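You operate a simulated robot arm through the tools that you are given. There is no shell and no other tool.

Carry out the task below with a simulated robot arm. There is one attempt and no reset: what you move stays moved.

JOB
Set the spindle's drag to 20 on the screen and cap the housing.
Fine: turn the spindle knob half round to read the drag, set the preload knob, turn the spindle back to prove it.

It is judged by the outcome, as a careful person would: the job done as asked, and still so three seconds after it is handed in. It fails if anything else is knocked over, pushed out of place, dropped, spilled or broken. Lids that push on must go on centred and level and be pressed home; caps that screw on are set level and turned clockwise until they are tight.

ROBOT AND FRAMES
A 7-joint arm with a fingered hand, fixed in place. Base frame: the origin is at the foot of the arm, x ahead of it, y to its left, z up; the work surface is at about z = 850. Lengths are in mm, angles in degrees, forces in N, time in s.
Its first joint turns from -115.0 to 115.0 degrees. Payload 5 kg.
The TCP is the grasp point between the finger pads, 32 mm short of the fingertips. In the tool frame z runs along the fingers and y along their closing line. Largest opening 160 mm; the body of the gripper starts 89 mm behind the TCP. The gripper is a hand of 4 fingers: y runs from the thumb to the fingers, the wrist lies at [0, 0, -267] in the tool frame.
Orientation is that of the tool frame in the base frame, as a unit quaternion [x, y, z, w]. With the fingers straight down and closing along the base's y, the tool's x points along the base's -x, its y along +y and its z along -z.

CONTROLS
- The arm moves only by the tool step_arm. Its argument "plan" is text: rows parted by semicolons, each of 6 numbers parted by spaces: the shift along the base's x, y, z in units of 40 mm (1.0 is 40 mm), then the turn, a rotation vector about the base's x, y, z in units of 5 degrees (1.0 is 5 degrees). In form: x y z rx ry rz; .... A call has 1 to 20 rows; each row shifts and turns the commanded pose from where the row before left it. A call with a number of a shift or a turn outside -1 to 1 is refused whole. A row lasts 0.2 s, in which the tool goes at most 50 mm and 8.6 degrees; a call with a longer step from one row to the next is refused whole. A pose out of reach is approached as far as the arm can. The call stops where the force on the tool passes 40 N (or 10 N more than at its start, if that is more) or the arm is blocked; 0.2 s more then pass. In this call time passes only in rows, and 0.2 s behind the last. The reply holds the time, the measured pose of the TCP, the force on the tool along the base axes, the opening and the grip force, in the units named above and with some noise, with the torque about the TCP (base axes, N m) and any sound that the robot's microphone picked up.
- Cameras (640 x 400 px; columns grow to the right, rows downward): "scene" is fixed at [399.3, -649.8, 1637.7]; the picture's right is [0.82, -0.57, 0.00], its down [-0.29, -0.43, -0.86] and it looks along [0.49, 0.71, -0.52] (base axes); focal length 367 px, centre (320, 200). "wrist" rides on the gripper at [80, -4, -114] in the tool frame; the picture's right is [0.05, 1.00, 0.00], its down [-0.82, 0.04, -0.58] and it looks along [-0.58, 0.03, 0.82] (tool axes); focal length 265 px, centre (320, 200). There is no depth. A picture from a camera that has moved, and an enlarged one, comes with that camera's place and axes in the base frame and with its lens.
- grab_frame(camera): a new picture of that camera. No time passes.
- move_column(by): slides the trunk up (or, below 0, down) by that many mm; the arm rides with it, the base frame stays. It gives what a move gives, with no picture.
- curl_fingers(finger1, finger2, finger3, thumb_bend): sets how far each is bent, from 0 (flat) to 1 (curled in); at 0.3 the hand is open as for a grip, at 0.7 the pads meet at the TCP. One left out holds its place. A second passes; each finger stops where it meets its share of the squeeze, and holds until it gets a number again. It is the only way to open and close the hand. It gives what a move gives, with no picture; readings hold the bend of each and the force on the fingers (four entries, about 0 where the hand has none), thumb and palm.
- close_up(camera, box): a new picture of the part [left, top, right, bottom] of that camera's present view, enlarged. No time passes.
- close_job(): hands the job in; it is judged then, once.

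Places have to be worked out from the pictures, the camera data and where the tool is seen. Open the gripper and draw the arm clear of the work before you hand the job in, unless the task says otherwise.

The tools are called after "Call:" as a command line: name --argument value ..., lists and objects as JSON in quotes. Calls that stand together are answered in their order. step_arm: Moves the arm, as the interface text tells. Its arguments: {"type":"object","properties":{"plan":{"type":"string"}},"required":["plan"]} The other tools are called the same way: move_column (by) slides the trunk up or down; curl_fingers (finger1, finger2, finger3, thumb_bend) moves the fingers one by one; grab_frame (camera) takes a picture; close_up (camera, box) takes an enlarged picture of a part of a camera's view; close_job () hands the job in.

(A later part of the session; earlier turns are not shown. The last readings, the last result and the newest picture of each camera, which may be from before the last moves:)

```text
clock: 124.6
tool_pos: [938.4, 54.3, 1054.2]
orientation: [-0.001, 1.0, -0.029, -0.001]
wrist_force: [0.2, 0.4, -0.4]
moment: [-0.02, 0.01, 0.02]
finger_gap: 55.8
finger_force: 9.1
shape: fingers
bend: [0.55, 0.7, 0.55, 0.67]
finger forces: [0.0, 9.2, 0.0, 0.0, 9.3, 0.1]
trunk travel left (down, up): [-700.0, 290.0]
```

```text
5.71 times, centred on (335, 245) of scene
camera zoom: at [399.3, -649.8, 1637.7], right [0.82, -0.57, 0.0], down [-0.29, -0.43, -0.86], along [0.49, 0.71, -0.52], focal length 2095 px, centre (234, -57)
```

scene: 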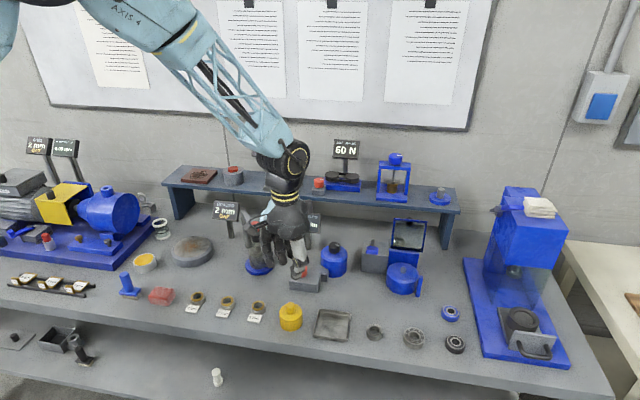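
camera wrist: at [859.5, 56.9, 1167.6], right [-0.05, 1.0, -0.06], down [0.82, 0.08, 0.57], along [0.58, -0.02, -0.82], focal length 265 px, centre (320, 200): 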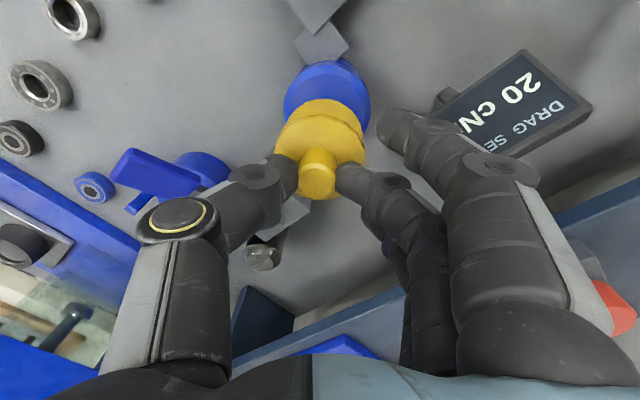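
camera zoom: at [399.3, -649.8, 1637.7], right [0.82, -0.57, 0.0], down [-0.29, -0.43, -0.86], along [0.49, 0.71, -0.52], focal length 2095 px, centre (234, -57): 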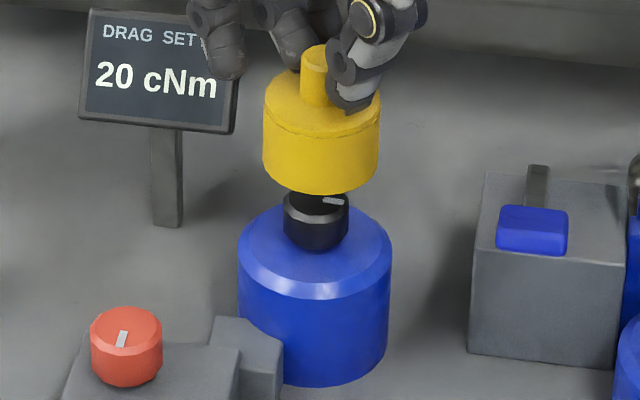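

Comparing columns, the cap is about 1.5 mm off towards +x/−y. I'll correct by (−1, +1) mm and lower 20 mm so the cap's rim is just above the knob top, then look again.

Call:
step_arm --plan "-0.025 0.025 -0.25 0 0 0; 0 0 -0.25 0 0 0"

Call:
close_up --camera "scene" --box '[310, 210, 360, 280]'

Call:
close_up --camera "wrist" --box '[270, 60, 380, 205]'

```text
clock: 125.2
tool_pos: [936.2, 55.2, 1034.1]
orientation: [0.0, 1.0, -0.029, 0.001]
wrist_force: [-0.4, 0.4, 0.6]
moment: [-0.01, -0.03, -0.05]
finger_gap: 55.7
finger_force: 9.0
shape: fingers
bend: [0.55, 0.7, 0.55, 0.67]
finger forces: [0.1, 9.2, 0.1, 0.0, 9.3, 0.0]
trunk travel left (down, up): [-700.0, 290.0]
```

```text
5.71 times, centred on (335, 245) of scene
camera zoom: at [399.3, -649.8, 1637.7], right [0.82, -0.57, 0.0], down [-0.29, -0.43, -0.86], along [0.49, 0.71, -0.52], focal length 2095 px, centre (234, -57)
```

zoom: 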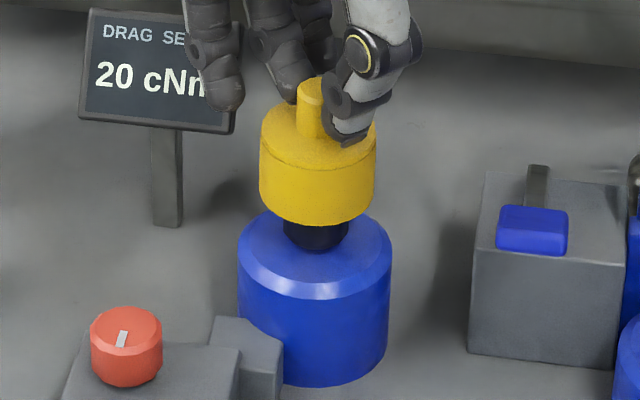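

```text
2.76 times, centred on (325, 132) of wrist
camera zoom: at [857.9, 57.6, 1147.6], right [-0.05, 1.0, -0.06], down [0.82, 0.08, 0.57], along [0.58, -0.02, -0.82], focal length 732 px, centre (306, 386)
```

zoom: 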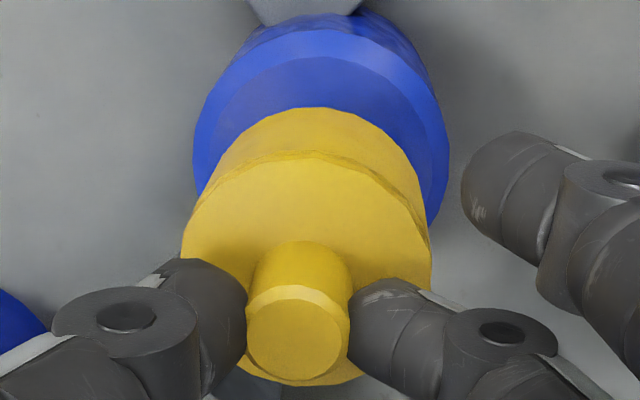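

Both views now agree the cap is over the knob within about half a millimetre. I'll lower in small steps and watch the forces as it passes over the knob.

Call:
step_arm --plan "0 0 -0.15 0 0 0; 0 0 -0.15 0 0 0; 0 0 -0.15 0 0 0"

Call:
close_up --camera "scene" --box '[310, 210, 360, 280]'

Call:
close_up --camera "wrist" --box '[270, 60, 380, 205]'

```text
clock: 126.0
tool_pos: [937.4, 56.3, 1016.6]
orientation: [0.001, 1.0, -0.029, 0.0]
wrist_force: [-0.5, -0.1, -1.6]
moment: [-0.07, -0.04, 0.01]
finger_gap: 56.0
finger_force: 9.9
shape: fingers
bend: [0.55, 0.7, 0.55, 0.67]
finger forces: [0.0, 9.2, 0.0, 0.0, 9.4, 0.0]
trunk travel left (down, up): [-700.0, 290.0]
```

```text
5.71 times, centred on (335, 245) of scene
camera zoom: at [399.3, -649.8, 1637.7], right [0.82, -0.57, 0.0], down [-0.29, -0.43, -0.86], along [0.49, 0.71, -0.52], focal length 2095 px, centre (234, -57)
```

zoom: 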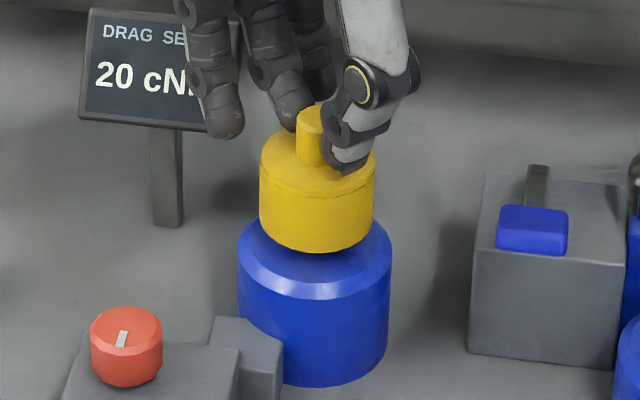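

```text
2.76 times, centred on (325, 132) of wrist
camera zoom: at [857.8, 57.5, 1129.7], right [-0.05, 1.0, -0.06], down [0.82, 0.08, 0.57], along [0.58, -0.02, -0.82], focal length 732 px, centre (306, 386)
```

zoom: 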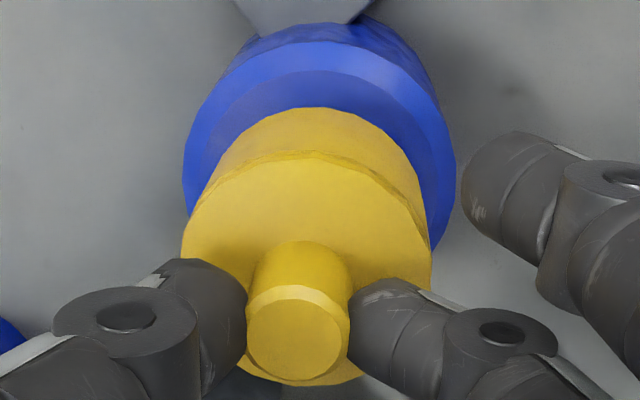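

The rim has passed below the knob top without any contact force, so the bore is going over it. I'll continue down about 12 mm in small steps.

Call:
step_arm --plan "0 0 -0.1 0 0 0; 0 0 -0.1 0 0 0; 0 0 -0.1 0 0 0"

Call:
close_up --camera "scene" --box '[310, 210, 360, 280]'

```text
clock: 126.8
tool_pos: [937.0, 56.7, 1004.3]
orientation: [0.0, 1.0, -0.029, 0.0]
wrist_force: [0.4, 0.1, -0.5]
moment: [-0.01, -0.04, -0.01]
finger_gap: 55.9
finger_force: 9.0
shape: fingers
bend: [0.55, 0.7, 0.55, 0.67]
finger forces: [0.0, 9.3, 0.1, 0.0, 9.4, 0.1]
trunk travel left (down, up): [-700.0, 290.0]
```

```text
5.71 times, centred on (335, 245) of scene
camera zoom: at [399.3, -649.8, 1637.7], right [0.82, -0.57, 0.0], down [-0.29, -0.43, -0.86], along [0.49, 0.71, -0.52], focal length 2095 px, centre (234, -57)
```

zoom: 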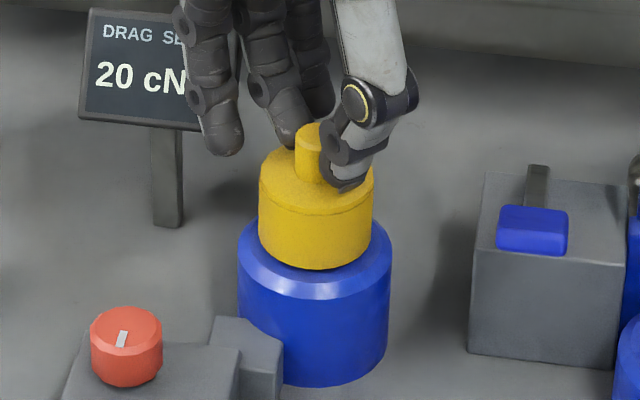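

The rim looks only a few millimetres above the housing top. I'll feel for contact with 1.5 mm steps.

Call:
step_arm --plan "0 0 -0.04 0 0 0; 0 0 -0.04 0 0 0"

Call:
step_arm --plan "0 0 -0.04 0 0 0; 0 0 -0.03 0 0 0"

Call:
close_up --camera "scene" --box '[310, 210, 360, 280]'

Call:
close_up --camera "wrist" --box '[270, 60, 380, 205]'

```text
clock: 127.4
tool_pos: [936.8, 54.7, 1002.2]
orientation: [0.001, 1.0, -0.028, -0.001]
wrist_force: [0.4, -0.1, -0.3]
moment: [0.02, 0.02, -0.02]
finger_gap: 55.6
finger_force: 9.5
shape: fingers
bend: [0.55, 0.7, 0.55, 0.67]
finger forces: [0.0, 9.1, 0.0, 0.0, 9.3, 0.0]
trunk travel left (down, up): [-700.0, 290.0]
```

```text
clock: 128.0
tool_pos: [936.8, 55.9, 998.9]
orientation: [-0.001, 1.0, -0.028, 0.001]
wrist_force: [0.5, 0.1, 5.5]
moment: [-0.04, 0.01, -0.03]
finger_gap: 55.5
finger_force: 10.0
shape: fingers
bend: [0.55, 0.7, 0.55, 0.67]
finger forces: [0.0, 10.2, 0.1, 0.1, 9.8, 0.0]
trunk travel left (down, up): [-700.0, 290.0]
```

```text
5.71 times, centred on (335, 245) of scene
camera zoom: at [399.3, -649.8, 1637.7], right [0.82, -0.57, 0.0], down [-0.29, -0.43, -0.86], along [0.49, 0.71, -0.52], focal length 2095 px, centre (234, -57)
```

zoom: 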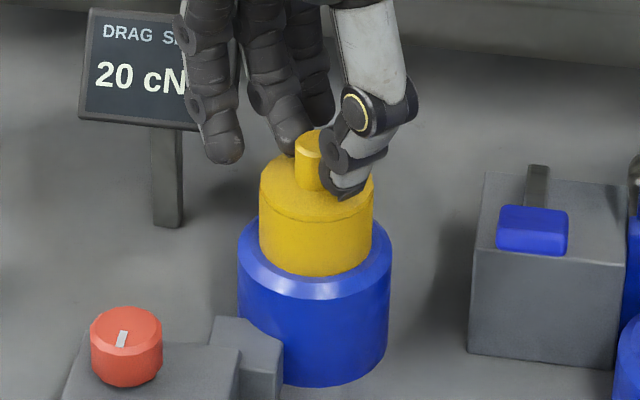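

```text
2.76 times, centred on (325, 132) of wrist
camera zoom: at [857.5, 57.8, 1112.8], right [-0.05, 1.0, -0.06], down [0.81, 0.08, 0.57], along [0.58, -0.02, -0.82], focal length 732 px, centre (306, 386)
```

zoom: 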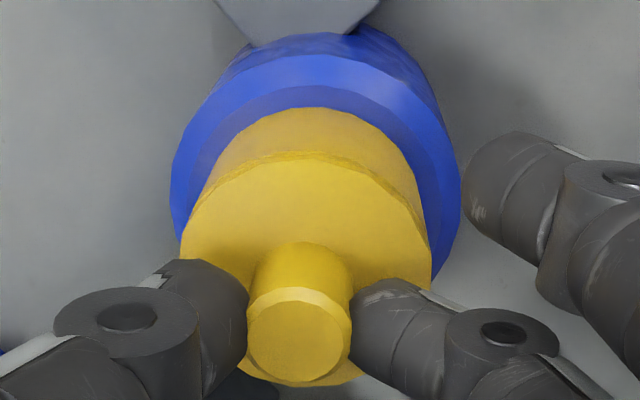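

Contact came at TCP z ≈ 998.9, which puts the cap rim at about z 915.5 on the housing top. I'll release the stem gently and check that the cap sits level and centred.

Call:
curl_fingers --finger2 0.62 --thumb_bend 0.62

Call:
curl_fingers --finger2 0.58 --thumb_bend 0.58

Call:
close_up --camera "scene" --box '[310, 210, 360, 280]'

Call:
close_up --camera "wrist" --box '[270, 60, 380, 205]'

```text
clock: 129.0
tool_pos: [937.3, 55.1, 998.8]
orientation: [0.0, 1.0, -0.028, 0.0]
wrist_force: [-0.3, 0.6, 0.5]
moment: [0.02, 0.03, 0.03]
finger_gap: 59.1
finger_force: 0.7
shape: fingers
bend: [0.55, 0.63, 0.55, 0.62]
finger forces: [0.0, 1.0, 0.1, 0.1, 0.0, 0.0]
trunk travel left (down, up): [-700.0, 290.0]
```

```text
clock: 130.0
tool_pos: [936.1, 56.4, 1000.2]
orientation: [0.0, 1.0, -0.029, 0.001]
wrist_force: [1.5, 1.8, 13.5]
moment: [0.51, -0.02, -0.04]
finger_gap: 68.0
finger_force: 6.9
shape: fingers
bend: [0.55, 0.59, 0.55, 0.57]
finger forces: [0.1, 13.1, 0.0, 0.0, 0.0, 0.0]
trunk travel left (down, up): [-700.0, 290.0]
```

```text
5.71 times, centred on (335, 245) of scene
camera zoom: at [399.3, -649.8, 1637.7], right [0.82, -0.57, 0.0], down [-0.29, -0.43, -0.86], along [0.49, 0.71, -0.52], focal length 2095 px, centre (234, -57)
```

zoom: 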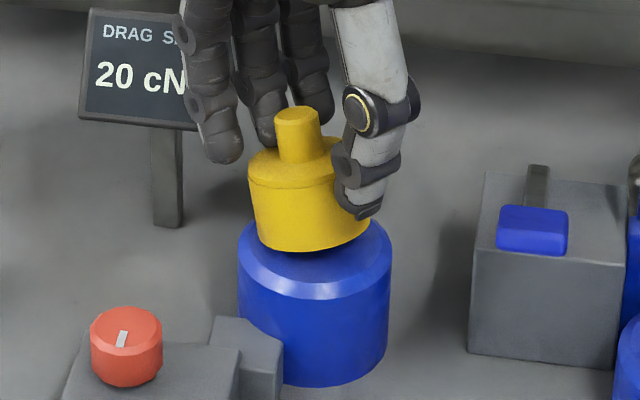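

```text
2.76 times, centred on (325, 132) of wrist
camera zoom: at [857.1, 58.0, 1113.2], right [-0.05, 1.0, -0.06], down [0.81, 0.08, 0.58], along [0.58, -0.02, -0.82], focal length 732 px, centre (306, 386)
```

zoom: 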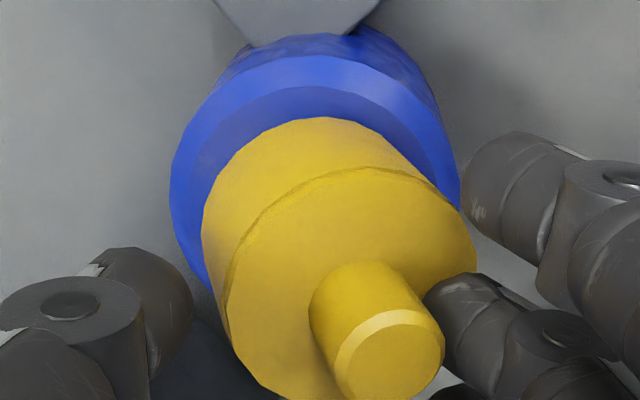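

Opening pushed the middle fingertip down on the cap's disc (13 N) and tipped the cap on the knob. I'll raise the hand a few millimetres to take that load off and let it settle back.

Call:
step_arm --plan "0 0 0.08 0 0 0; 0 0 0.08 0 0 0"

Call:
close_up --camera "scene" --box '[310, 210, 360, 280]'

Call:
close_up --camera "wrist" --box '[270, 60, 380, 205]'

```text
clock: 130.6
tool_pos: [937.4, 55.9, 1003.9]
orientation: [0.0, 1.0, -0.029, -0.001]
wrist_force: [-0.6, -0.6, 0.6]
moment: [0.01, -0.01, 0.0]
finger_gap: 67.8
finger_force: 0.0
shape: fingers
bend: [0.55, 0.57, 0.55, 0.57]
finger forces: [0.1, 0.0, 0.0, 0.1, 0.0, 0.0]
trunk travel left (down, up): [-700.0, 290.0]
```

```text
5.71 times, centred on (335, 245) of scene
camera zoom: at [399.3, -649.8, 1637.7], right [0.82, -0.57, 0.0], down [-0.29, -0.43, -0.86], along [0.49, 0.71, -0.52], focal length 2095 px, centre (234, -57)
```

zoom: 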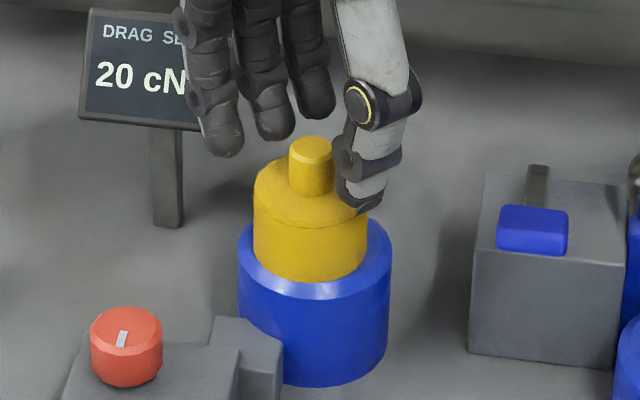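

```text
2.76 times, centred on (325, 132) of wrist
camera zoom: at [857.6, 57.7, 1117.8], right [-0.05, 1.0, -0.06], down [0.82, 0.08, 0.57], along [0.58, -0.02, -0.82], focal length 732 px, centre (306, 386)
```

zoom: 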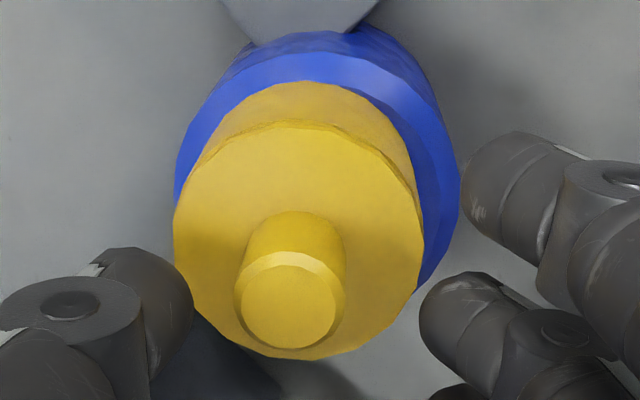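

The cap has settled flat again but about 5 mm off centre, towards −x. I'll raise the hand clear, level it again, and take clean views to measure the offset.

Call:
step_arm --plan "0 0 0.3 0 0 0; 0 0 0.5 0.33 0 0; 0 0 0.5 0.33 0 0"

Call:
close_up --camera "scene" --box '[310, 210, 360, 280]'

Call:
close_up --camera "wrist" --box '[265, 40, 385, 190]'

Call:
grab_frame --camera "wrist"

```text
clock: 131.4
tool_pos: [936.4, 56.1, 1055.9]
orientation: [0.0, 1.0, 0.0, 0.0]
wrist_force: [0.7, -0.3, -0.4]
moment: [-0.01, 0.02, 0.0]
finger_gap: 68.1
finger_force: 0.1
shape: fingers
bend: [0.55, 0.57, 0.55, 0.57]
finger forces: [0.0, 0.0, 0.0, 0.1, 0.0, 0.1]
trunk travel left (down, up): [-700.0, 290.0]
```

```text
5.71 times, centred on (335, 245) of scene
camera zoom: at [399.3, -649.8, 1637.7], right [0.82, -0.57, 0.0], down [-0.29, -0.43, -0.86], along [0.49, 0.71, -0.52], focal length 2095 px, centre (234, -57)
```

zoom: 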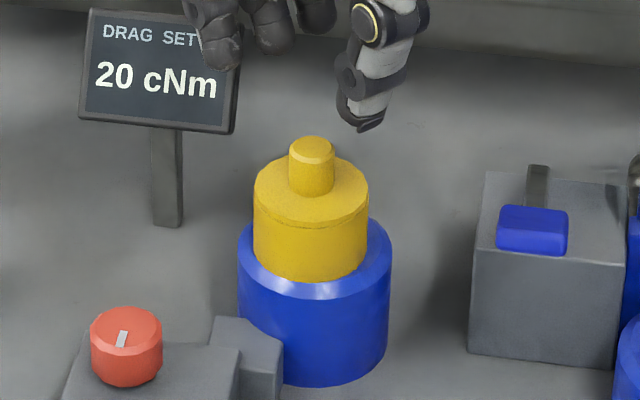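

```text
2.67 times, centred on (325, 115) of wrist
camera zoom: at [857.7, 51.0, 1170.0], right [-0.05, 1.0, 0.0], down [0.82, 0.04, 0.58], along [0.58, 0.03, -0.82], focal length 708 px, centre (307, 427)
```

zoom: 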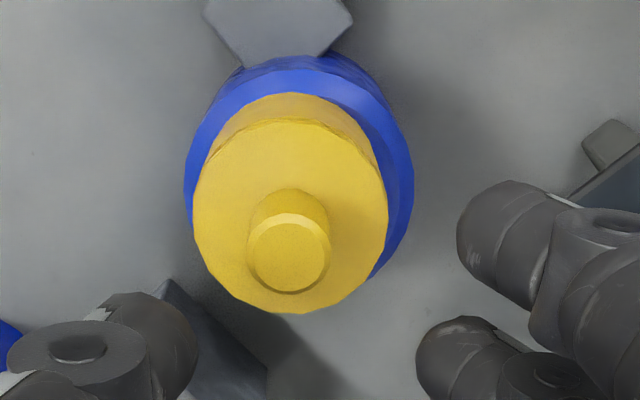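

```text
taken
camera wrist: at [857.7, 51.0, 1170.0], right [-0.05, 1.0, 0.0], down [0.82, 0.04, 0.58], along [0.58, 0.03, -0.82], focal length 265 px, centre (320, 200)
```

wrist: 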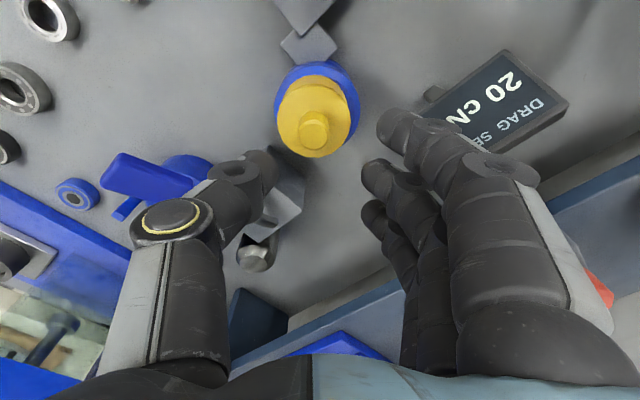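

The clean view puts the cap at about (932.5, 50.0), level but about 6 mm off the housing axis at (938, 52.4). I'll centre it by closing the hand low around the cap body along the offset direction, so I'm opening the fingers and turning to yaw −67° above the housing axis.

Call:
curl_fingers --finger1 0.48 --finger2 0.48 --finger3 0.48 --thumb_bend 0.48

Call:
step_arm --plan "0.008 -0.065 0 0 0 -1; 0 0 0 0 0 -1; 0 0 0 0 0 -1; 0 0 0 0 0 -1; 0 0 0 0 0 -1; 0 0 0 0 0 -1; 0 0 0 0 0 -1; 0 0 0 0 0 -1; 0 0 0 0 0 -1; 0 0 0 0 0 -1; 0 0 0 0 0 -1; 0 0 0 0 0 -1; 0 0 0 0 0 -1; 0 0 0 0 0 -0.4"

Call:
close_up --camera "wrist" --box '[265, 40, 385, 190]'

Call:
close_up --camera "scene" --box '[285, 190, 385, 290]'

```text
clock: 132.4
tool_pos: [937.1, 55.4, 1056.1]
orientation: [0.0, 1.0, 0.001, 0.0]
wrist_force: [0.3, 0.6, 0.1]
moment: [-0.02, 0.03, 0.01]
finger_gap: 98.8
finger_force: 0.1
shape: fingers
bend: [0.48, 0.48, 0.48, 0.48]
finger forces: [0.0, 0.0, 0.0, 0.0, 0.1, 0.1]
trunk travel left (down, up): [-700.0, 290.0]
```

```text
clock: 135.4
tool_pos: [936.7, 53.8, 1056.8]
orientation: [0.553, 0.833, 0.0, 0.0]
wrist_force: [0.2, 1.1, 0.4]
moment: [-0.02, -0.02, 0.02]
finger_gap: 98.4
finger_force: 0.0
shape: fingers
bend: [0.48, 0.48, 0.48, 0.48]
finger forces: [0.1, 0.0, 0.1, 0.1, 0.0, 0.1]
trunk travel left (down, up): [-700.0, 290.0]
```

```text
2.67 times, centred on (325, 115) of wrist
camera zoom: at [903.3, 125.3, 1169.7], right [0.9, 0.44, 0.0], down [0.36, -0.73, 0.58], along [0.25, -0.52, -0.82], focal length 708 px, centre (307, 427)
```

zoom: 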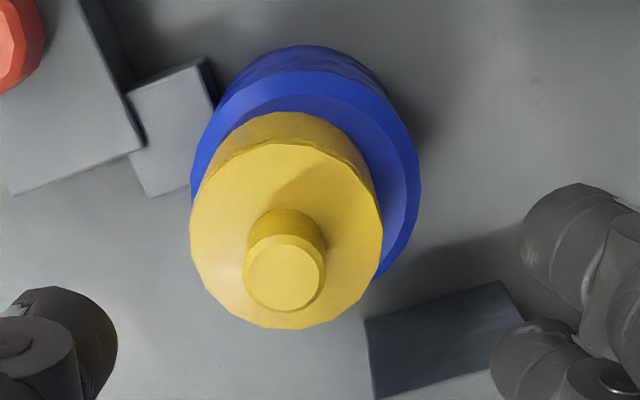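

```text
4.00 times, centred on (335, 240) of scene
camera zoom: at [399.3, -649.8, 1637.7], right [0.82, -0.57, 0.0], down [-0.29, -0.43, -0.86], along [0.49, 0.71, -0.52], focal length 1466 px, centre (260, 40)
```

zoom: 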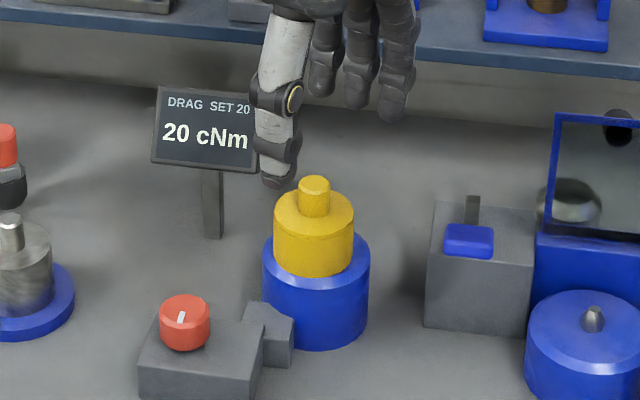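

From this yaw the offset lies almost entirely along the closing line (5–6 mm), and the hand axis is within 1 mm of the housing axis. I'll fine-tune by (−0.4, −0.8) mm and descend around the cap to TCP z ≈ 964.

Call:
step_arm --plan "-0.01 -0.02 -0.6 0 0 0; 0 0 -0.6 0 0 0; 0 0 -0.5 0 0 0; 0 0 -0.35 0 0 0; 0 0 -0.25 0 0 0"

Call:
grab_frame --camera "wrist"

Call:
close_up --camera "scene" --box '[295, 200, 375, 290]'

```text
clock: 136.6
tool_pos: [936.8, 51.1, 966.0]
orientation: [0.552, 0.834, 0.0, 0.0]
wrist_force: [1.0, -0.5, 0.5]
moment: [-0.02, 0.05, 0.03]
finger_gap: 98.5
finger_force: 0.0
shape: fingers
bend: [0.48, 0.48, 0.48, 0.48]
finger forces: [0.0, 0.1, 0.0, 0.0, 0.0, 0.0]
trunk travel left (down, up): [-700.0, 290.0]
```

```text
taken
camera wrist: at [903.1, 123.0, 1077.9], right [0.9, 0.44, 0.0], down [0.36, -0.73, 0.58], along [0.25, -0.52, -0.82], focal length 265 px, centre (320, 200)
```

wrist: 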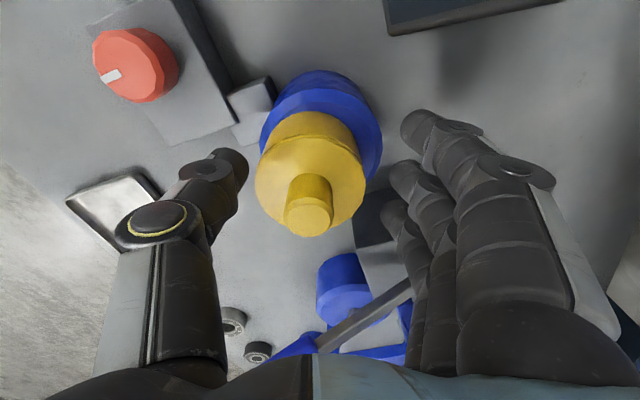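

```text
4.44 times, centred on (335, 245) of scene
camera zoom: at [399.3, -649.8, 1637.7], right [0.82, -0.57, 0.0], down [-0.29, -0.43, -0.86], along [0.49, 0.71, -0.52], focal length 1629 px, centre (253, 0)
```

zoom: 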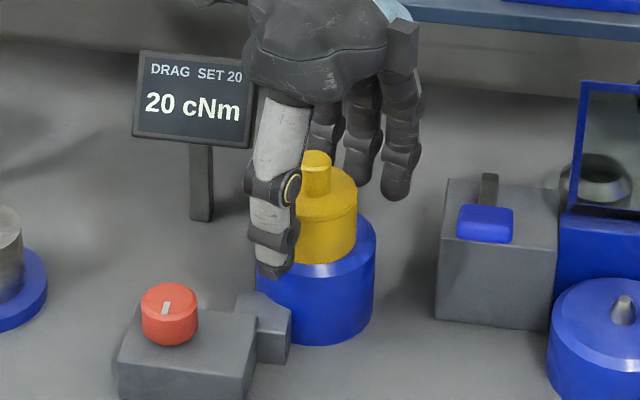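

The hand straddles the cap at the right height. I'll close the thumb and middle finger symmetrically in small increments to slide the cap to centre.

Call:
curl_fingers --finger2 0.55 --thumb_bend 0.55

Call:
close_up --camera "wrist" --box '[210, 60, 430, 250]'

Call:
close_up --camera "scene" --box '[310, 210, 360, 280]'

```text
clock: 137.6
tool_pos: [937.4, 50.9, 965.0]
orientation: [0.552, 0.834, 0.0, -0.001]
wrist_force: [0.0, 0.6, -0.4]
moment: [-0.02, 0.02, -0.02]
finger_gap: 85.6
finger_force: 0.1
shape: fingers
bend: [0.48, 0.55, 0.48, 0.55]
finger forces: [0.0, 0.1, 0.1, 0.0, 0.1, 0.1]
trunk travel left (down, up): [-700.0, 290.0]
```

```text
2.11 times, centred on (320, 155) of wrist
camera zoom: at [903.1, 123.0, 1078.4], right [0.9, 0.44, 0.0], down [0.36, -0.73, 0.58], along [0.25, -0.52, -0.82], focal length 559 px, centre (320, 295)
```

zoom: 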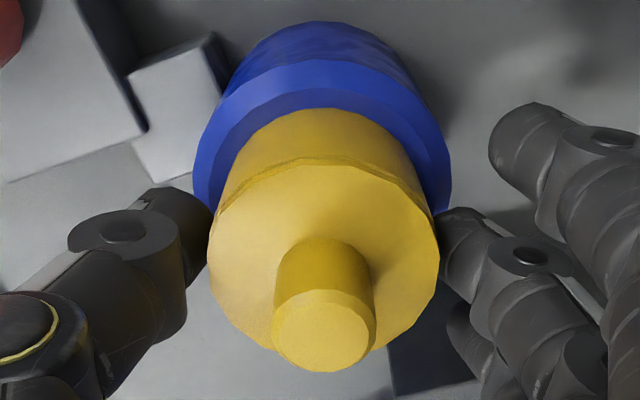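

```text
5.71 times, centred on (335, 245) of scene
camera zoom: at [399.3, -649.8, 1637.7], right [0.82, -0.57, 0.0], down [-0.29, -0.43, -0.86], along [0.49, 0.71, -0.52], focal length 2095 px, centre (234, -57)
```

zoom: 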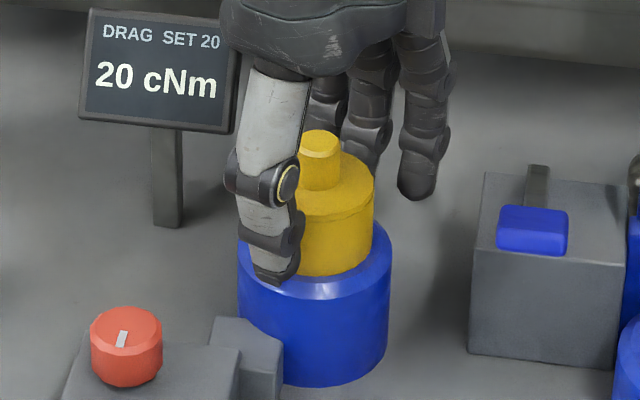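

The cap has slid to the centre: its disc and the housing now share the same mid-column in the wrist view. I'll open, rise clear of the cap, and check from above.

Call:
curl_fingers --finger2 0.48 --thumb_bend 0.48

Call:
step_arm --plan "0 0 0.3 0 0 0; 0 0 0.6 0 0 0; 0 0 0.7 0 0 0; 0 0 0.7 0 0 0"

Call:
close_up --camera "wrist" --box '[265, 40, 385, 190]'

Call:
close_up --camera "scene" --box '[310, 210, 360, 280]'

```text
clock: 138.6
tool_pos: [936.7, 50.2, 964.6]
orientation: [0.552, 0.834, -0.001, 0.0]
wrist_force: [0.4, 1.0, -0.9]
moment: [0.0, 0.01, -0.01]
finger_gap: 98.2
finger_force: 0.1
shape: fingers
bend: [0.48, 0.48, 0.48, 0.48]
finger forces: [0.0, 0.1, 0.0, 0.0, 0.1, 0.1]
trunk travel left (down, up): [-700.0, 290.0]
```

```text
clock: 139.6
tool_pos: [935.2, 51.0, 1057.8]
orientation: [0.552, 0.834, 0.0, 0.0]
wrist_force: [0.2, 0.4, 0.2]
moment: [-0.01, -0.02, 0.01]
finger_gap: 98.5
finger_force: 0.1
shape: fingers
bend: [0.48, 0.48, 0.48, 0.48]
finger forces: [0.0, 0.0, 0.0, 0.1, 0.0, 0.0]
trunk travel left (down, up): [-700.0, 290.0]
```

```text
2.67 times, centred on (325, 115) of wrist
camera zoom: at [900.9, 123.5, 1171.1], right [0.9, 0.44, 0.0], down [0.36, -0.73, 0.58], along [0.25, -0.52, -0.82], focal length 708 px, centre (307, 427)
```

zoom: 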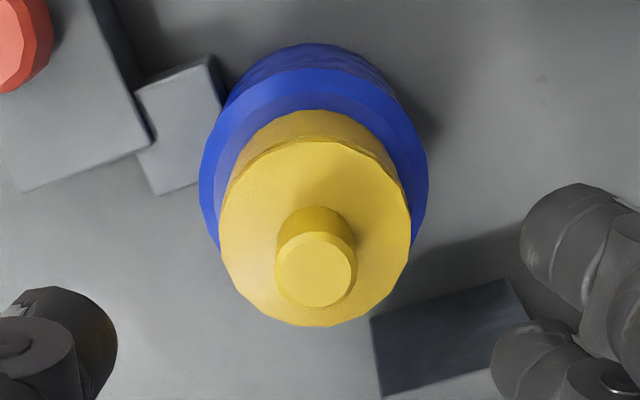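

```text
5.71 times, centred on (335, 245) of scene
camera zoom: at [399.3, -649.8, 1637.7], right [0.82, -0.57, 0.0], down [-0.29, -0.43, -0.86], along [0.49, 0.71, -0.52], focal length 2095 px, centre (234, -57)
```

zoom: 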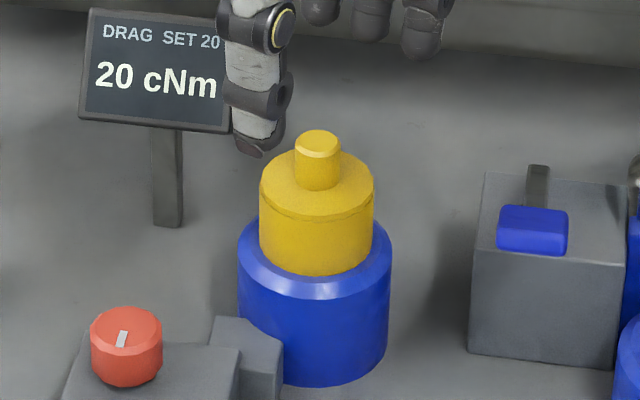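

The cap is now centred within about a millimetre, level, and the screen still reads 20 cNm. To press it home I'll close the hand so the fingertips can push down on the stem top, centre over it, and check where the tips are.

Call:
curl_fingers --finger1 0.66 --finger2 0.72 --finger3 0.66 --thumb_bend 0.72

Call:
step_arm --plan "0.052 0.032 -0.2 0 0 0; 0 0 -0.2 0 0 0"

Call:
close_up --camera "wrist" --box '[240, 60, 400, 220]'

Call:
close_up --camera "scene" --box '[300, 190, 370, 280]'

```text
clock: 140.6
tool_pos: [934.9, 51.8, 1056.6]
orientation: [0.552, 0.834, 0.0, 0.0]
wrist_force: [0.5, 0.8, -0.5]
moment: [0.0, 0.02, 0.02]
finger_gap: 27.9
finger_force: 0.0
shape: fingers
bend: [0.66, 0.71, 0.66, 0.71]
finger forces: [0.0, 0.0, 0.1, 0.0, 0.0, 0.1]
trunk travel left (down, up): [-700.0, 290.0]
```

```text
clock: 141.2
tool_pos: [938.2, 53.0, 1040.7]
orientation: [0.552, 0.834, 0.0, -0.001]
wrist_force: [-0.9, -0.4, -0.2]
moment: [0.01, 0.01, 0.05]
finger_gap: 27.6
finger_force: 0.0
shape: fingers
bend: [0.66, 0.71, 0.66, 0.71]
finger forces: [0.0, 0.0, 0.1, 0.1, 0.1, 0.0]
trunk travel left (down, up): [-700.0, 290.0]
```

```text
2.50 times, centred on (320, 140) of wrist
camera zoom: at [904.5, 125.7, 1153.3], right [0.9, 0.44, 0.0], down [0.36, -0.73, 0.58], along [0.25, -0.52, -0.82], focal length 664 px, centre (320, 350)
```

zoom: 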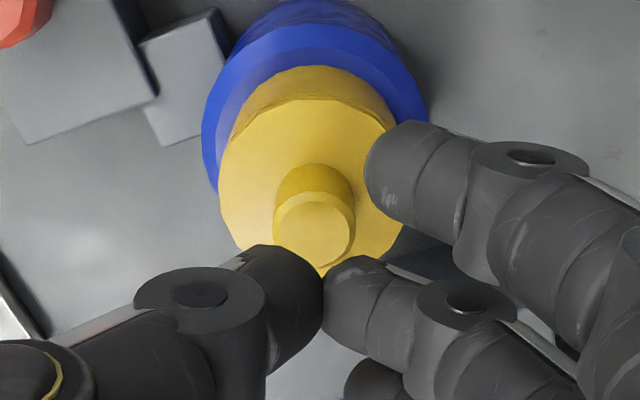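

```text
4.44 times, centred on (335, 235) of scene
camera zoom: at [399.3, -649.8, 1637.7], right [0.82, -0.57, 0.0], down [-0.29, -0.43, -0.86], along [0.49, 0.71, -0.52], focal length 1629 px, centre (253, 44)
```

zoom: 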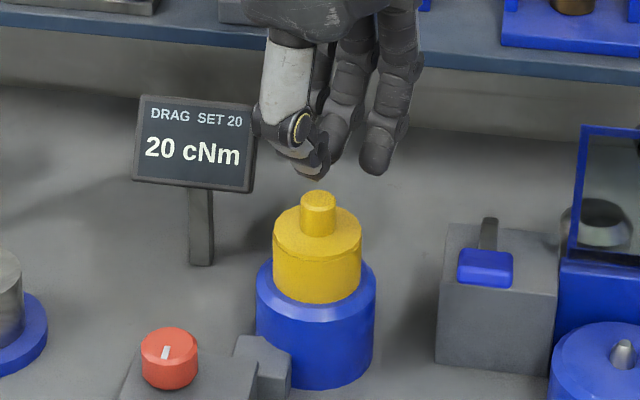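

The closed fingertips are right above the stem, about 22 mm away. I'll come down 18 mm, then press in small steps while watching force and sound.

Call:
step_arm --plan "0 0 -0.25 0 0 0; 0 0 -0.2 0 0 0"

Call:
step_arm --plan "0 0 -0.05 0 0 0; 0 0 -0.05 0 0 0"

```text
clock: 141.8
tool_pos: [939.7, 53.7, 1023.0]
orientation: [0.551, 0.834, 0.0, 0.0]
wrist_force: [-0.5, 0.9, 0.5]
moment: [0.0, -0.01, 0.04]
finger_gap: 27.8
finger_force: 0.1
shape: fingers
bend: [0.66, 0.71, 0.66, 0.71]
finger forces: [0.0, 0.0, 0.0, 0.0, 0.0, 0.0]
trunk travel left (down, up): [-700.0, 290.0]
```

```text
clock: 142.4
tool_pos: [939.8, 53.8, 1019.1]
orientation: [0.552, 0.834, 0.0, 0.0]
wrist_force: [-0.1, -0.2, -0.5]
moment: [0.02, -0.01, 0.01]
finger_gap: 27.7
finger_force: 0.0
shape: fingers
bend: [0.66, 0.71, 0.66, 0.71]
finger forces: [0.0, 0.0, 0.1, 0.0, 0.0, 0.1]
trunk travel left (down, up): [-700.0, 290.0]
```

No contact yet at TCP z 1019. I'll continue in 1 mm steps.

Call:
step_arm --plan "0 0 -0.04 0 0 0; 0 0 -0.04 0 0 0"

Call:
step_arm --plan "0 0 -0.04 0 0 0"

Call:
close_up --camera "scene" --box '[300, 190, 370, 280]'

```text
clock: 143.0
tool_pos: [937.3, 52.9, 1016.3]
orientation: [0.552, 0.834, 0.0, 0.0]
wrist_force: [-2.0, -1.2, 7.4]
moment: [-0.04, 0.2, -0.05]
finger_gap: 27.6
finger_force: 4.8
shape: fingers
bend: [0.66, 0.71, 0.66, 0.71]
finger forces: [0.0, 0.0, 0.0, 0.0, 10.0, 0.0]
trunk travel left (down, up): [-700.0, 290.0]
```

```text
clock: 143.4
tool_pos: [938.1, 53.3, 1016.4]
orientation: [0.552, 0.834, 0.0, 0.001]
wrist_force: [-2.5, -2.0, 15.8]
moment: [-0.1, 0.27, 0.0]
finger_gap: 27.0
finger_force: 9.2
shape: fingers
bend: [0.66, 0.71, 0.66, 0.72]
finger forces: [0.1, 0.0, 0.0, 0.0, 18.1, 0.0]
trunk travel left (down, up): [-700.0, 290.0]
```

```text
4.44 times, centred on (335, 235) of scene
camera zoom: at [399.3, -649.8, 1637.7], right [0.82, -0.57, 0.0], down [-0.29, -0.43, -0.86], along [0.49, 0.71, -0.52], focal length 1629 px, centre (253, 44)
```

zoom: 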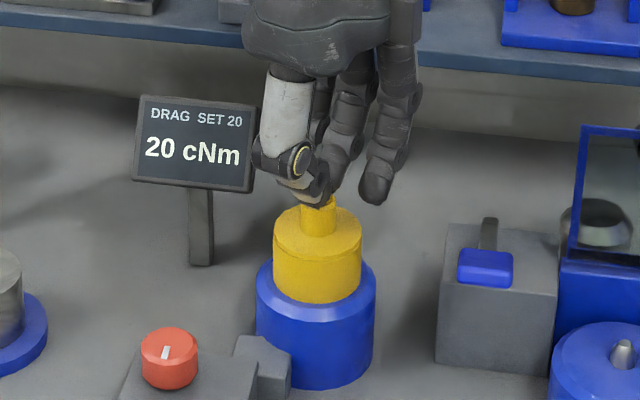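

The thumb tip is pressing (16 N), but about 11 mm off the stem's axis. I'll lift a little, shift so the contact is centred, and press again more firmly.

Call:
step_arm --plan "0 0 0.15 0 0 0; 0.24 0.08 0 0 0 0"

Call:
close_up --camera "scene" --box '[310, 200, 360, 270]'

Call:
step_arm --plan "0 0 -0.1 0 0 0; 0 0 -0.04 0 0 0; 0 0 -0.03 0 0 0"

```text
clock: 144.0
tool_pos: [948.4, 58.5, 1019.9]
orientation: [0.552, 0.834, 0.0, 0.0]
wrist_force: [0.4, 0.3, -0.4]
moment: [0.01, -0.01, 0.01]
finger_gap: 27.5
finger_force: 0.0
shape: fingers
bend: [0.66, 0.71, 0.66, 0.71]
finger forces: [0.0, 0.0, 0.0, 0.1, 0.0, 0.0]
trunk travel left (down, up): [-700.0, 290.0]
```

```text
5.71 times, centred on (335, 235) of scene
camera zoom: at [399.3, -649.8, 1637.7], right [0.82, -0.57, 0.0], down [-0.29, -0.43, -0.86], along [0.49, 0.71, -0.52], focal length 2095 px, centre (234, 0)
```

zoom: 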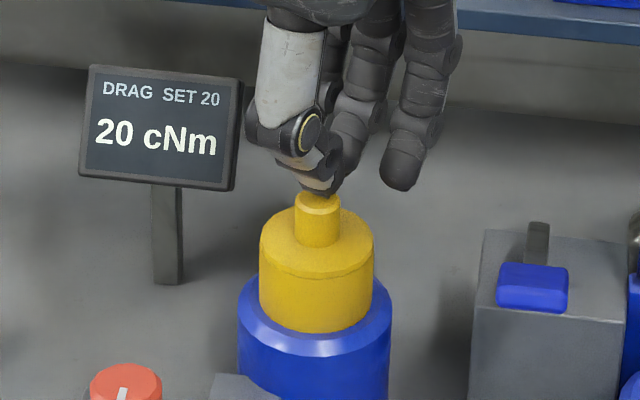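

```text
clock: 144.8
tool_pos: [948.5, 56.5, 1015.6]
orientation: [0.553, 0.833, 0.001, 0.002]
wrist_force: [-6.7, -0.3, 22.6]
moment: [-0.1, 0.48, -0.01]
finger_gap: 27.1
finger_force: 12.8
shape: fingers
bend: [0.66, 0.71, 0.66, 0.72]
finger forces: [0.1, 0.0, 0.0, 0.1, 26.1, 0.0]
trunk travel left (down, up): [-700.0, 290.0]
```

22.6 N is going straight down onto the stem with no further movement, so the cap appears bottomed. I'll check its position under load.

Call:
close_up --camera "scene" --box '[310, 210, 360, 280]'

Call:
close_up --camera "wrist" --box '[240, 60, 400, 220]'

```text
5.71 times, centred on (335, 245) of scene
camera zoom: at [399.3, -649.8, 1637.7], right [0.82, -0.57, 0.0], down [-0.29, -0.43, -0.86], along [0.49, 0.71, -0.52], focal length 2095 px, centre (234, -57)
```

zoom: 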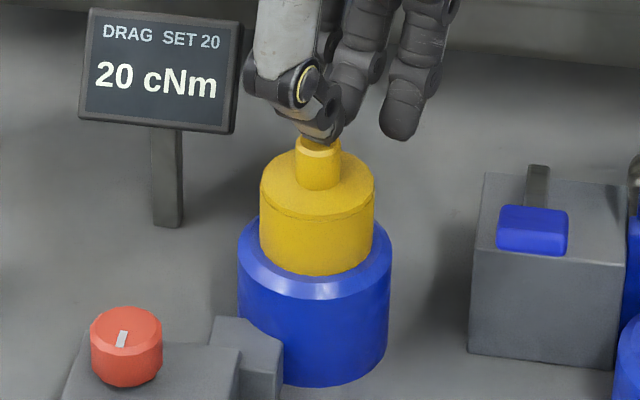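

```text
2.50 times, centred on (320, 140) of wrist
camera zoom: at [913.0, 128.2, 1129.0], right [0.9, 0.44, 0.0], down [0.36, -0.73, 0.58], along [0.26, -0.52, -0.82], focal length 664 px, centre (320, 350)
```

zoom: 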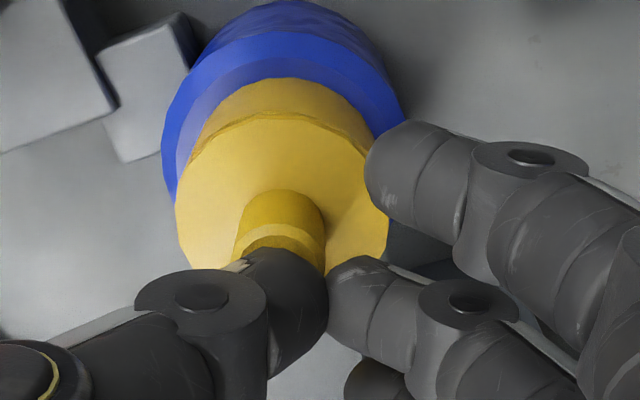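

Under load the cap stays centred and level, with its rim on the housing top and no visible gap. I'll add one more small increment to press it firmly home, then back off.

Call:
step_arm --plan "0 0 -0.025 0 0 0"

Call:
step_arm --plan "0 0 -0.02 0 0 0"

Call:
close_up --camera "scene" --box '[310, 210, 360, 280]'

```text
clock: 145.2
tool_pos: [946.5, 55.6, 1014.8]
orientation: [0.552, 0.834, 0.001, 0.002]
wrist_force: [-9.0, 0.0, 31.0]
moment: [-0.11, 0.57, 0.0]
finger_gap: 27.0
finger_force: 17.2
shape: fingers
bend: [0.66, 0.72, 0.66, 0.72]
finger forces: [0.1, 0.1, 0.0, 0.0, 34.9, 0.0]
trunk travel left (down, up): [-700.0, 290.0]
```

```text
clock: 145.6
tool_pos: [946.0, 56.6, 1013.3]
orientation: [0.552, 0.834, 0.001, 0.002]
wrist_force: [-8.6, -2.1, 36.8]
moment: [-0.17, 0.6, 0.02]
finger_gap: 26.7
finger_force: 19.9
shape: fingers
bend: [0.66, 0.72, 0.66, 0.73]
finger forces: [0.0, 0.0, 0.0, 0.0, 40.3, 0.1]
trunk travel left (down, up): [-700.0, 290.0]
```

```text
5.71 times, centred on (335, 245) of scene
camera zoom: at [399.3, -649.8, 1637.7], right [0.82, -0.57, 0.0], down [-0.29, -0.43, -0.86], along [0.49, 0.71, -0.52], focal length 2095 px, centre (234, -57)
```

zoom: 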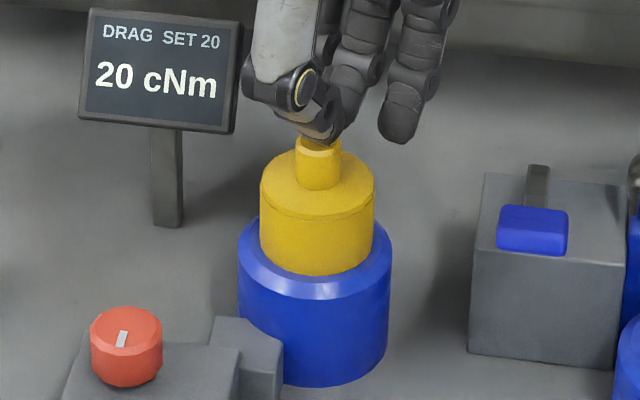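

36.8 N pressed straight down and the cap hasn't moved, so it's home. I'll lift straight off gently and then check it from above.

Call:
step_arm --plan "0 0 0.06 0 0 0; 0 0 0.1 0 0 0; 0 0 0.4 0 0 0; 0 0 0.6 0 0 0; 0 0 0.6 0 0 0"

Call:
close_up --camera "scene" --box '[310, 210, 360, 280]'

Call:
close_up --camera "wrist" --box '[240, 20, 380, 190]'

```text
clock: 146.8
tool_pos: [949.6, 55.2, 1081.9]
orientation: [0.552, 0.834, 0.0, 0.0]
wrist_force: [0.2, -0.3, -0.1]
moment: [-0.02, -0.02, -0.02]
finger_gap: 27.3
finger_force: 0.1
shape: fingers
bend: [0.66, 0.71, 0.66, 0.72]
finger forces: [0.0, 0.1, 0.0, 0.0, 0.0, 0.0]
trunk travel left (down, up): [-700.0, 290.0]
```

```text
5.71 times, centred on (335, 245) of scene
camera zoom: at [399.3, -649.8, 1637.7], right [0.82, -0.57, 0.0], down [-0.29, -0.43, -0.86], along [0.49, 0.71, -0.52], focal length 2095 px, centre (234, -57)
```

zoom: 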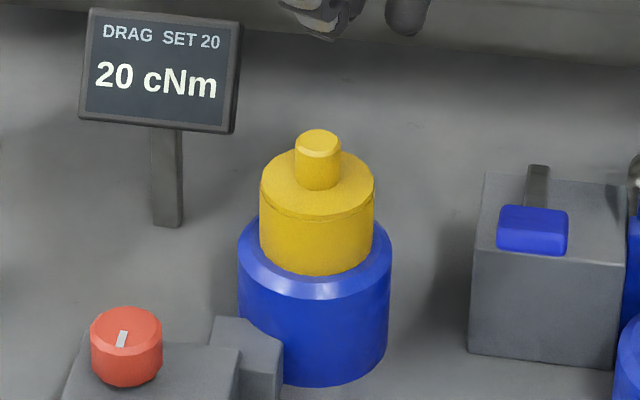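

```text
2.35 times, centred on (310, 105) of wrist
camera zoom: at [914.4, 128.1, 1195.1], right [0.9, 0.44, 0.0], down [0.36, -0.73, 0.58], along [0.25, -0.52, -0.82], focal length 624 px, centre (344, 424)
```

zoom: 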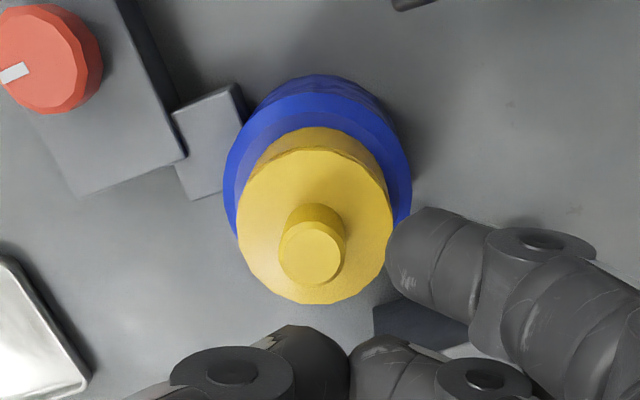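

The cap looks seated, level and centred from the scene camera, and the screen holds 20 cNm. To double-check centring in the y direction I'll turn back to yaw 0 above it, with the fingers opened a little, and look straight along x.

Call:
step_arm --plan "-0.28 -0.09 0.4 0 0 1; 0 0 0.2 0 0 1; 0 0 0 0 0 1; 0 0 0 0 0 1; 0 0 0 0 0 1; 0 0 0 0 0 1; 0 0 0 0 0 1; 0 0 0 0 0 1; 0 0 0 0 0 1; 0 0 0 0 0 1; 0 0 0 0 0 1; 0 0 0 0 0 1; 0 0 0 0 0 1; 0 0 0 0 0 0.4"

Call:
curl_fingers --finger1 0.4 --finger2 0.4 --finger3 0.4 --thumb_bend 0.4

Call:
close_up --camera "wrist" --box '[265, 40, 375, 170]'

Call:
close_up --camera "scene" --box '[315, 220, 355, 280]'

```text
clock: 149.8
tool_pos: [937.9, 53.1, 1105.9]
orientation: [0.0, 1.0, 0.0, 0.0]
wrist_force: [0.3, 0.3, 1.0]
moment: [-0.02, 0.0, 0.0]
finger_gap: 27.2
finger_force: 0.0
shape: fingers
bend: [0.66, 0.71, 0.66, 0.72]
finger forces: [0.0, 0.1, 0.1, 0.0, 0.0, 0.1]
trunk travel left (down, up): [-700.0, 290.0]
```

```text
clock: 150.8
tool_pos: [937.6, 53.5, 1106.3]
orientation: [0.0, 1.0, 0.001, 0.0]
wrist_force: [0.1, -0.1, -0.2]
moment: [-0.03, -0.02, -0.01]
finger_gap: 130.4
finger_force: 0.0
shape: fingers
bend: [0.4, 0.4, 0.4, 0.4]
finger forces: [0.1, 0.0, 0.0, 0.0, 0.1, 0.0]
trunk travel left (down, up): [-700.0, 290.0]
```

```text
3.08 times, centred on (320, 105) of wrist
camera zoom: at [858.4, 48.4, 1219.2], right [-0.05, 1.0, 0.0], down [0.82, 0.04, 0.58], along [0.58, 0.03, -0.82], focal length 817 px, centre (320, 492)
```

zoom: 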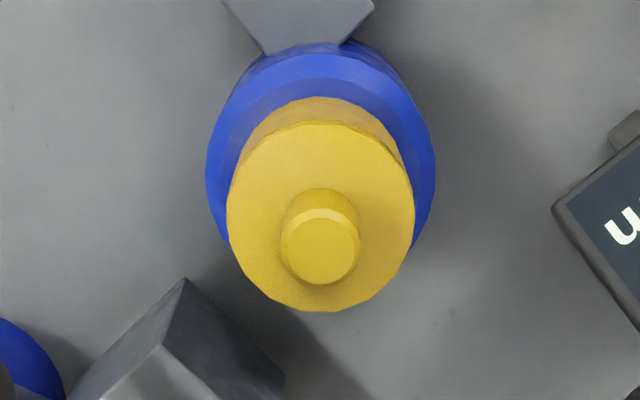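

```text
6.67 times, centred on (335, 250) of scene
camera zoom: at [399.3, -649.8, 1637.7], right [0.82, -0.57, 0.0], down [-0.29, -0.43, -0.86], along [0.49, 0.71, -0.52], focal length 2444 px, centre (220, -133)
```

zoom: 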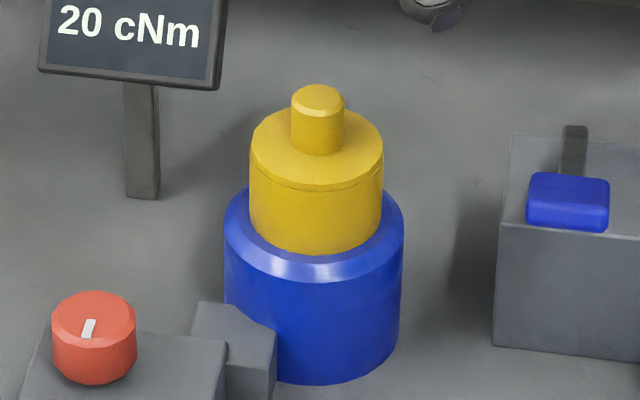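

From this view, the cap and housing centres coincide in y to a fraction of a millimetre, and the scene view agrees in x. I'll open the hand fully and draw the arm up and away, then make a last check of the whole bench.

Call:
curl_fingers --finger1 0.3 --finger2 0.3 --finger3 0.3 --thumb_bend 0.3

Call:
step_arm --plan "0 0 0.9 0 0 0; 0 0 0.9 0 0 0; 0 0 0.9 0 0 0; -0.8 0 0.3 0 0 0; -0.8 0.4 0 0 0 0; -0.8 0.6 0 0 0 0; -0.8 0.8 0 0 0 0; -0.8 0.8 0 0 0 0; -0.8 0.8 0 0 0 0; -0.8 0.8 0 0 0 0; -0.6 0.8 0 0 0 0"

Call:
grab_frame --camera "scene"

Call:
close_up --camera "scene" --box '[260, 190, 360, 340]'

```text
clock: 151.8
tool_pos: [937.7, 52.6, 1106.4]
orientation: [0.0, 1.0, 0.0, 0.001]
wrist_force: [-0.3, -0.6, 0.1]
moment: [-0.02, -0.02, -0.01]
finger_gap: 169.7
finger_force: 0.0
shape: fingers
bend: [0.3, 0.3, 0.3, 0.3]
finger forces: [0.0, 0.0, 0.0, 0.1, 0.0, 0.1]
trunk travel left (down, up): [-700.0, 290.0]
```

```text
clock: 154.2
tool_pos: [689.9, 253.3, 1228.8]
orientation: [0.0, 1.0, -0.001, 0.0]
wrist_force: [-0.1, 1.3, 0.0]
moment: [-0.07, -0.04, 0.0]
finger_gap: 170.5
finger_force: 0.1
shape: fingers
bend: [0.3, 0.3, 0.3, 0.3]
finger forces: [0.0, 0.1, 0.0, 0.0, 0.1, 0.0]
trunk travel left (down, up): [-700.0, 290.0]
```

```text
taken
```

scene: 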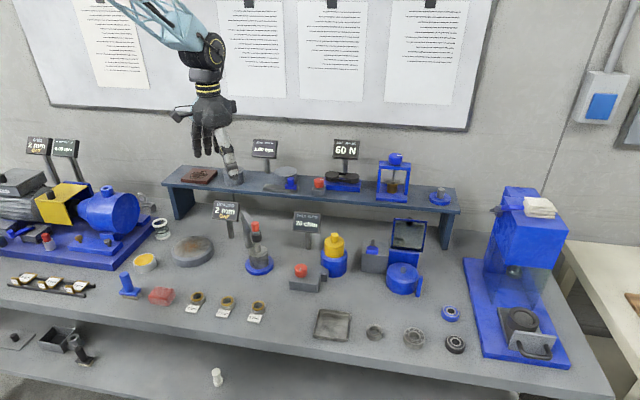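

```text
2.67 times, centred on (310, 265) of scene
camera zoom: at [399.3, -649.8, 1637.7], right [0.82, -0.57, 0.0], down [-0.29, -0.43, -0.86], along [0.49, 0.71, -0.52], focal length 978 px, centre (347, 27)
```

zoom: 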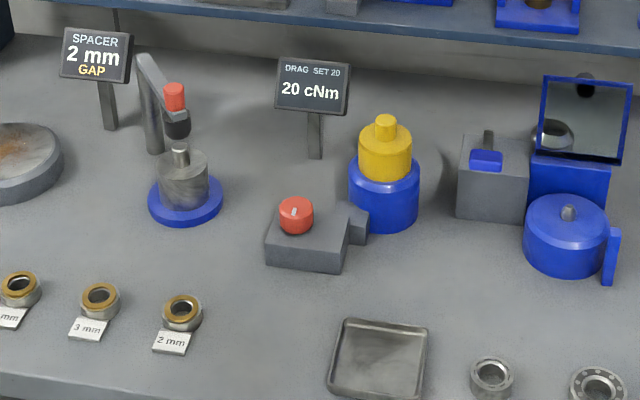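

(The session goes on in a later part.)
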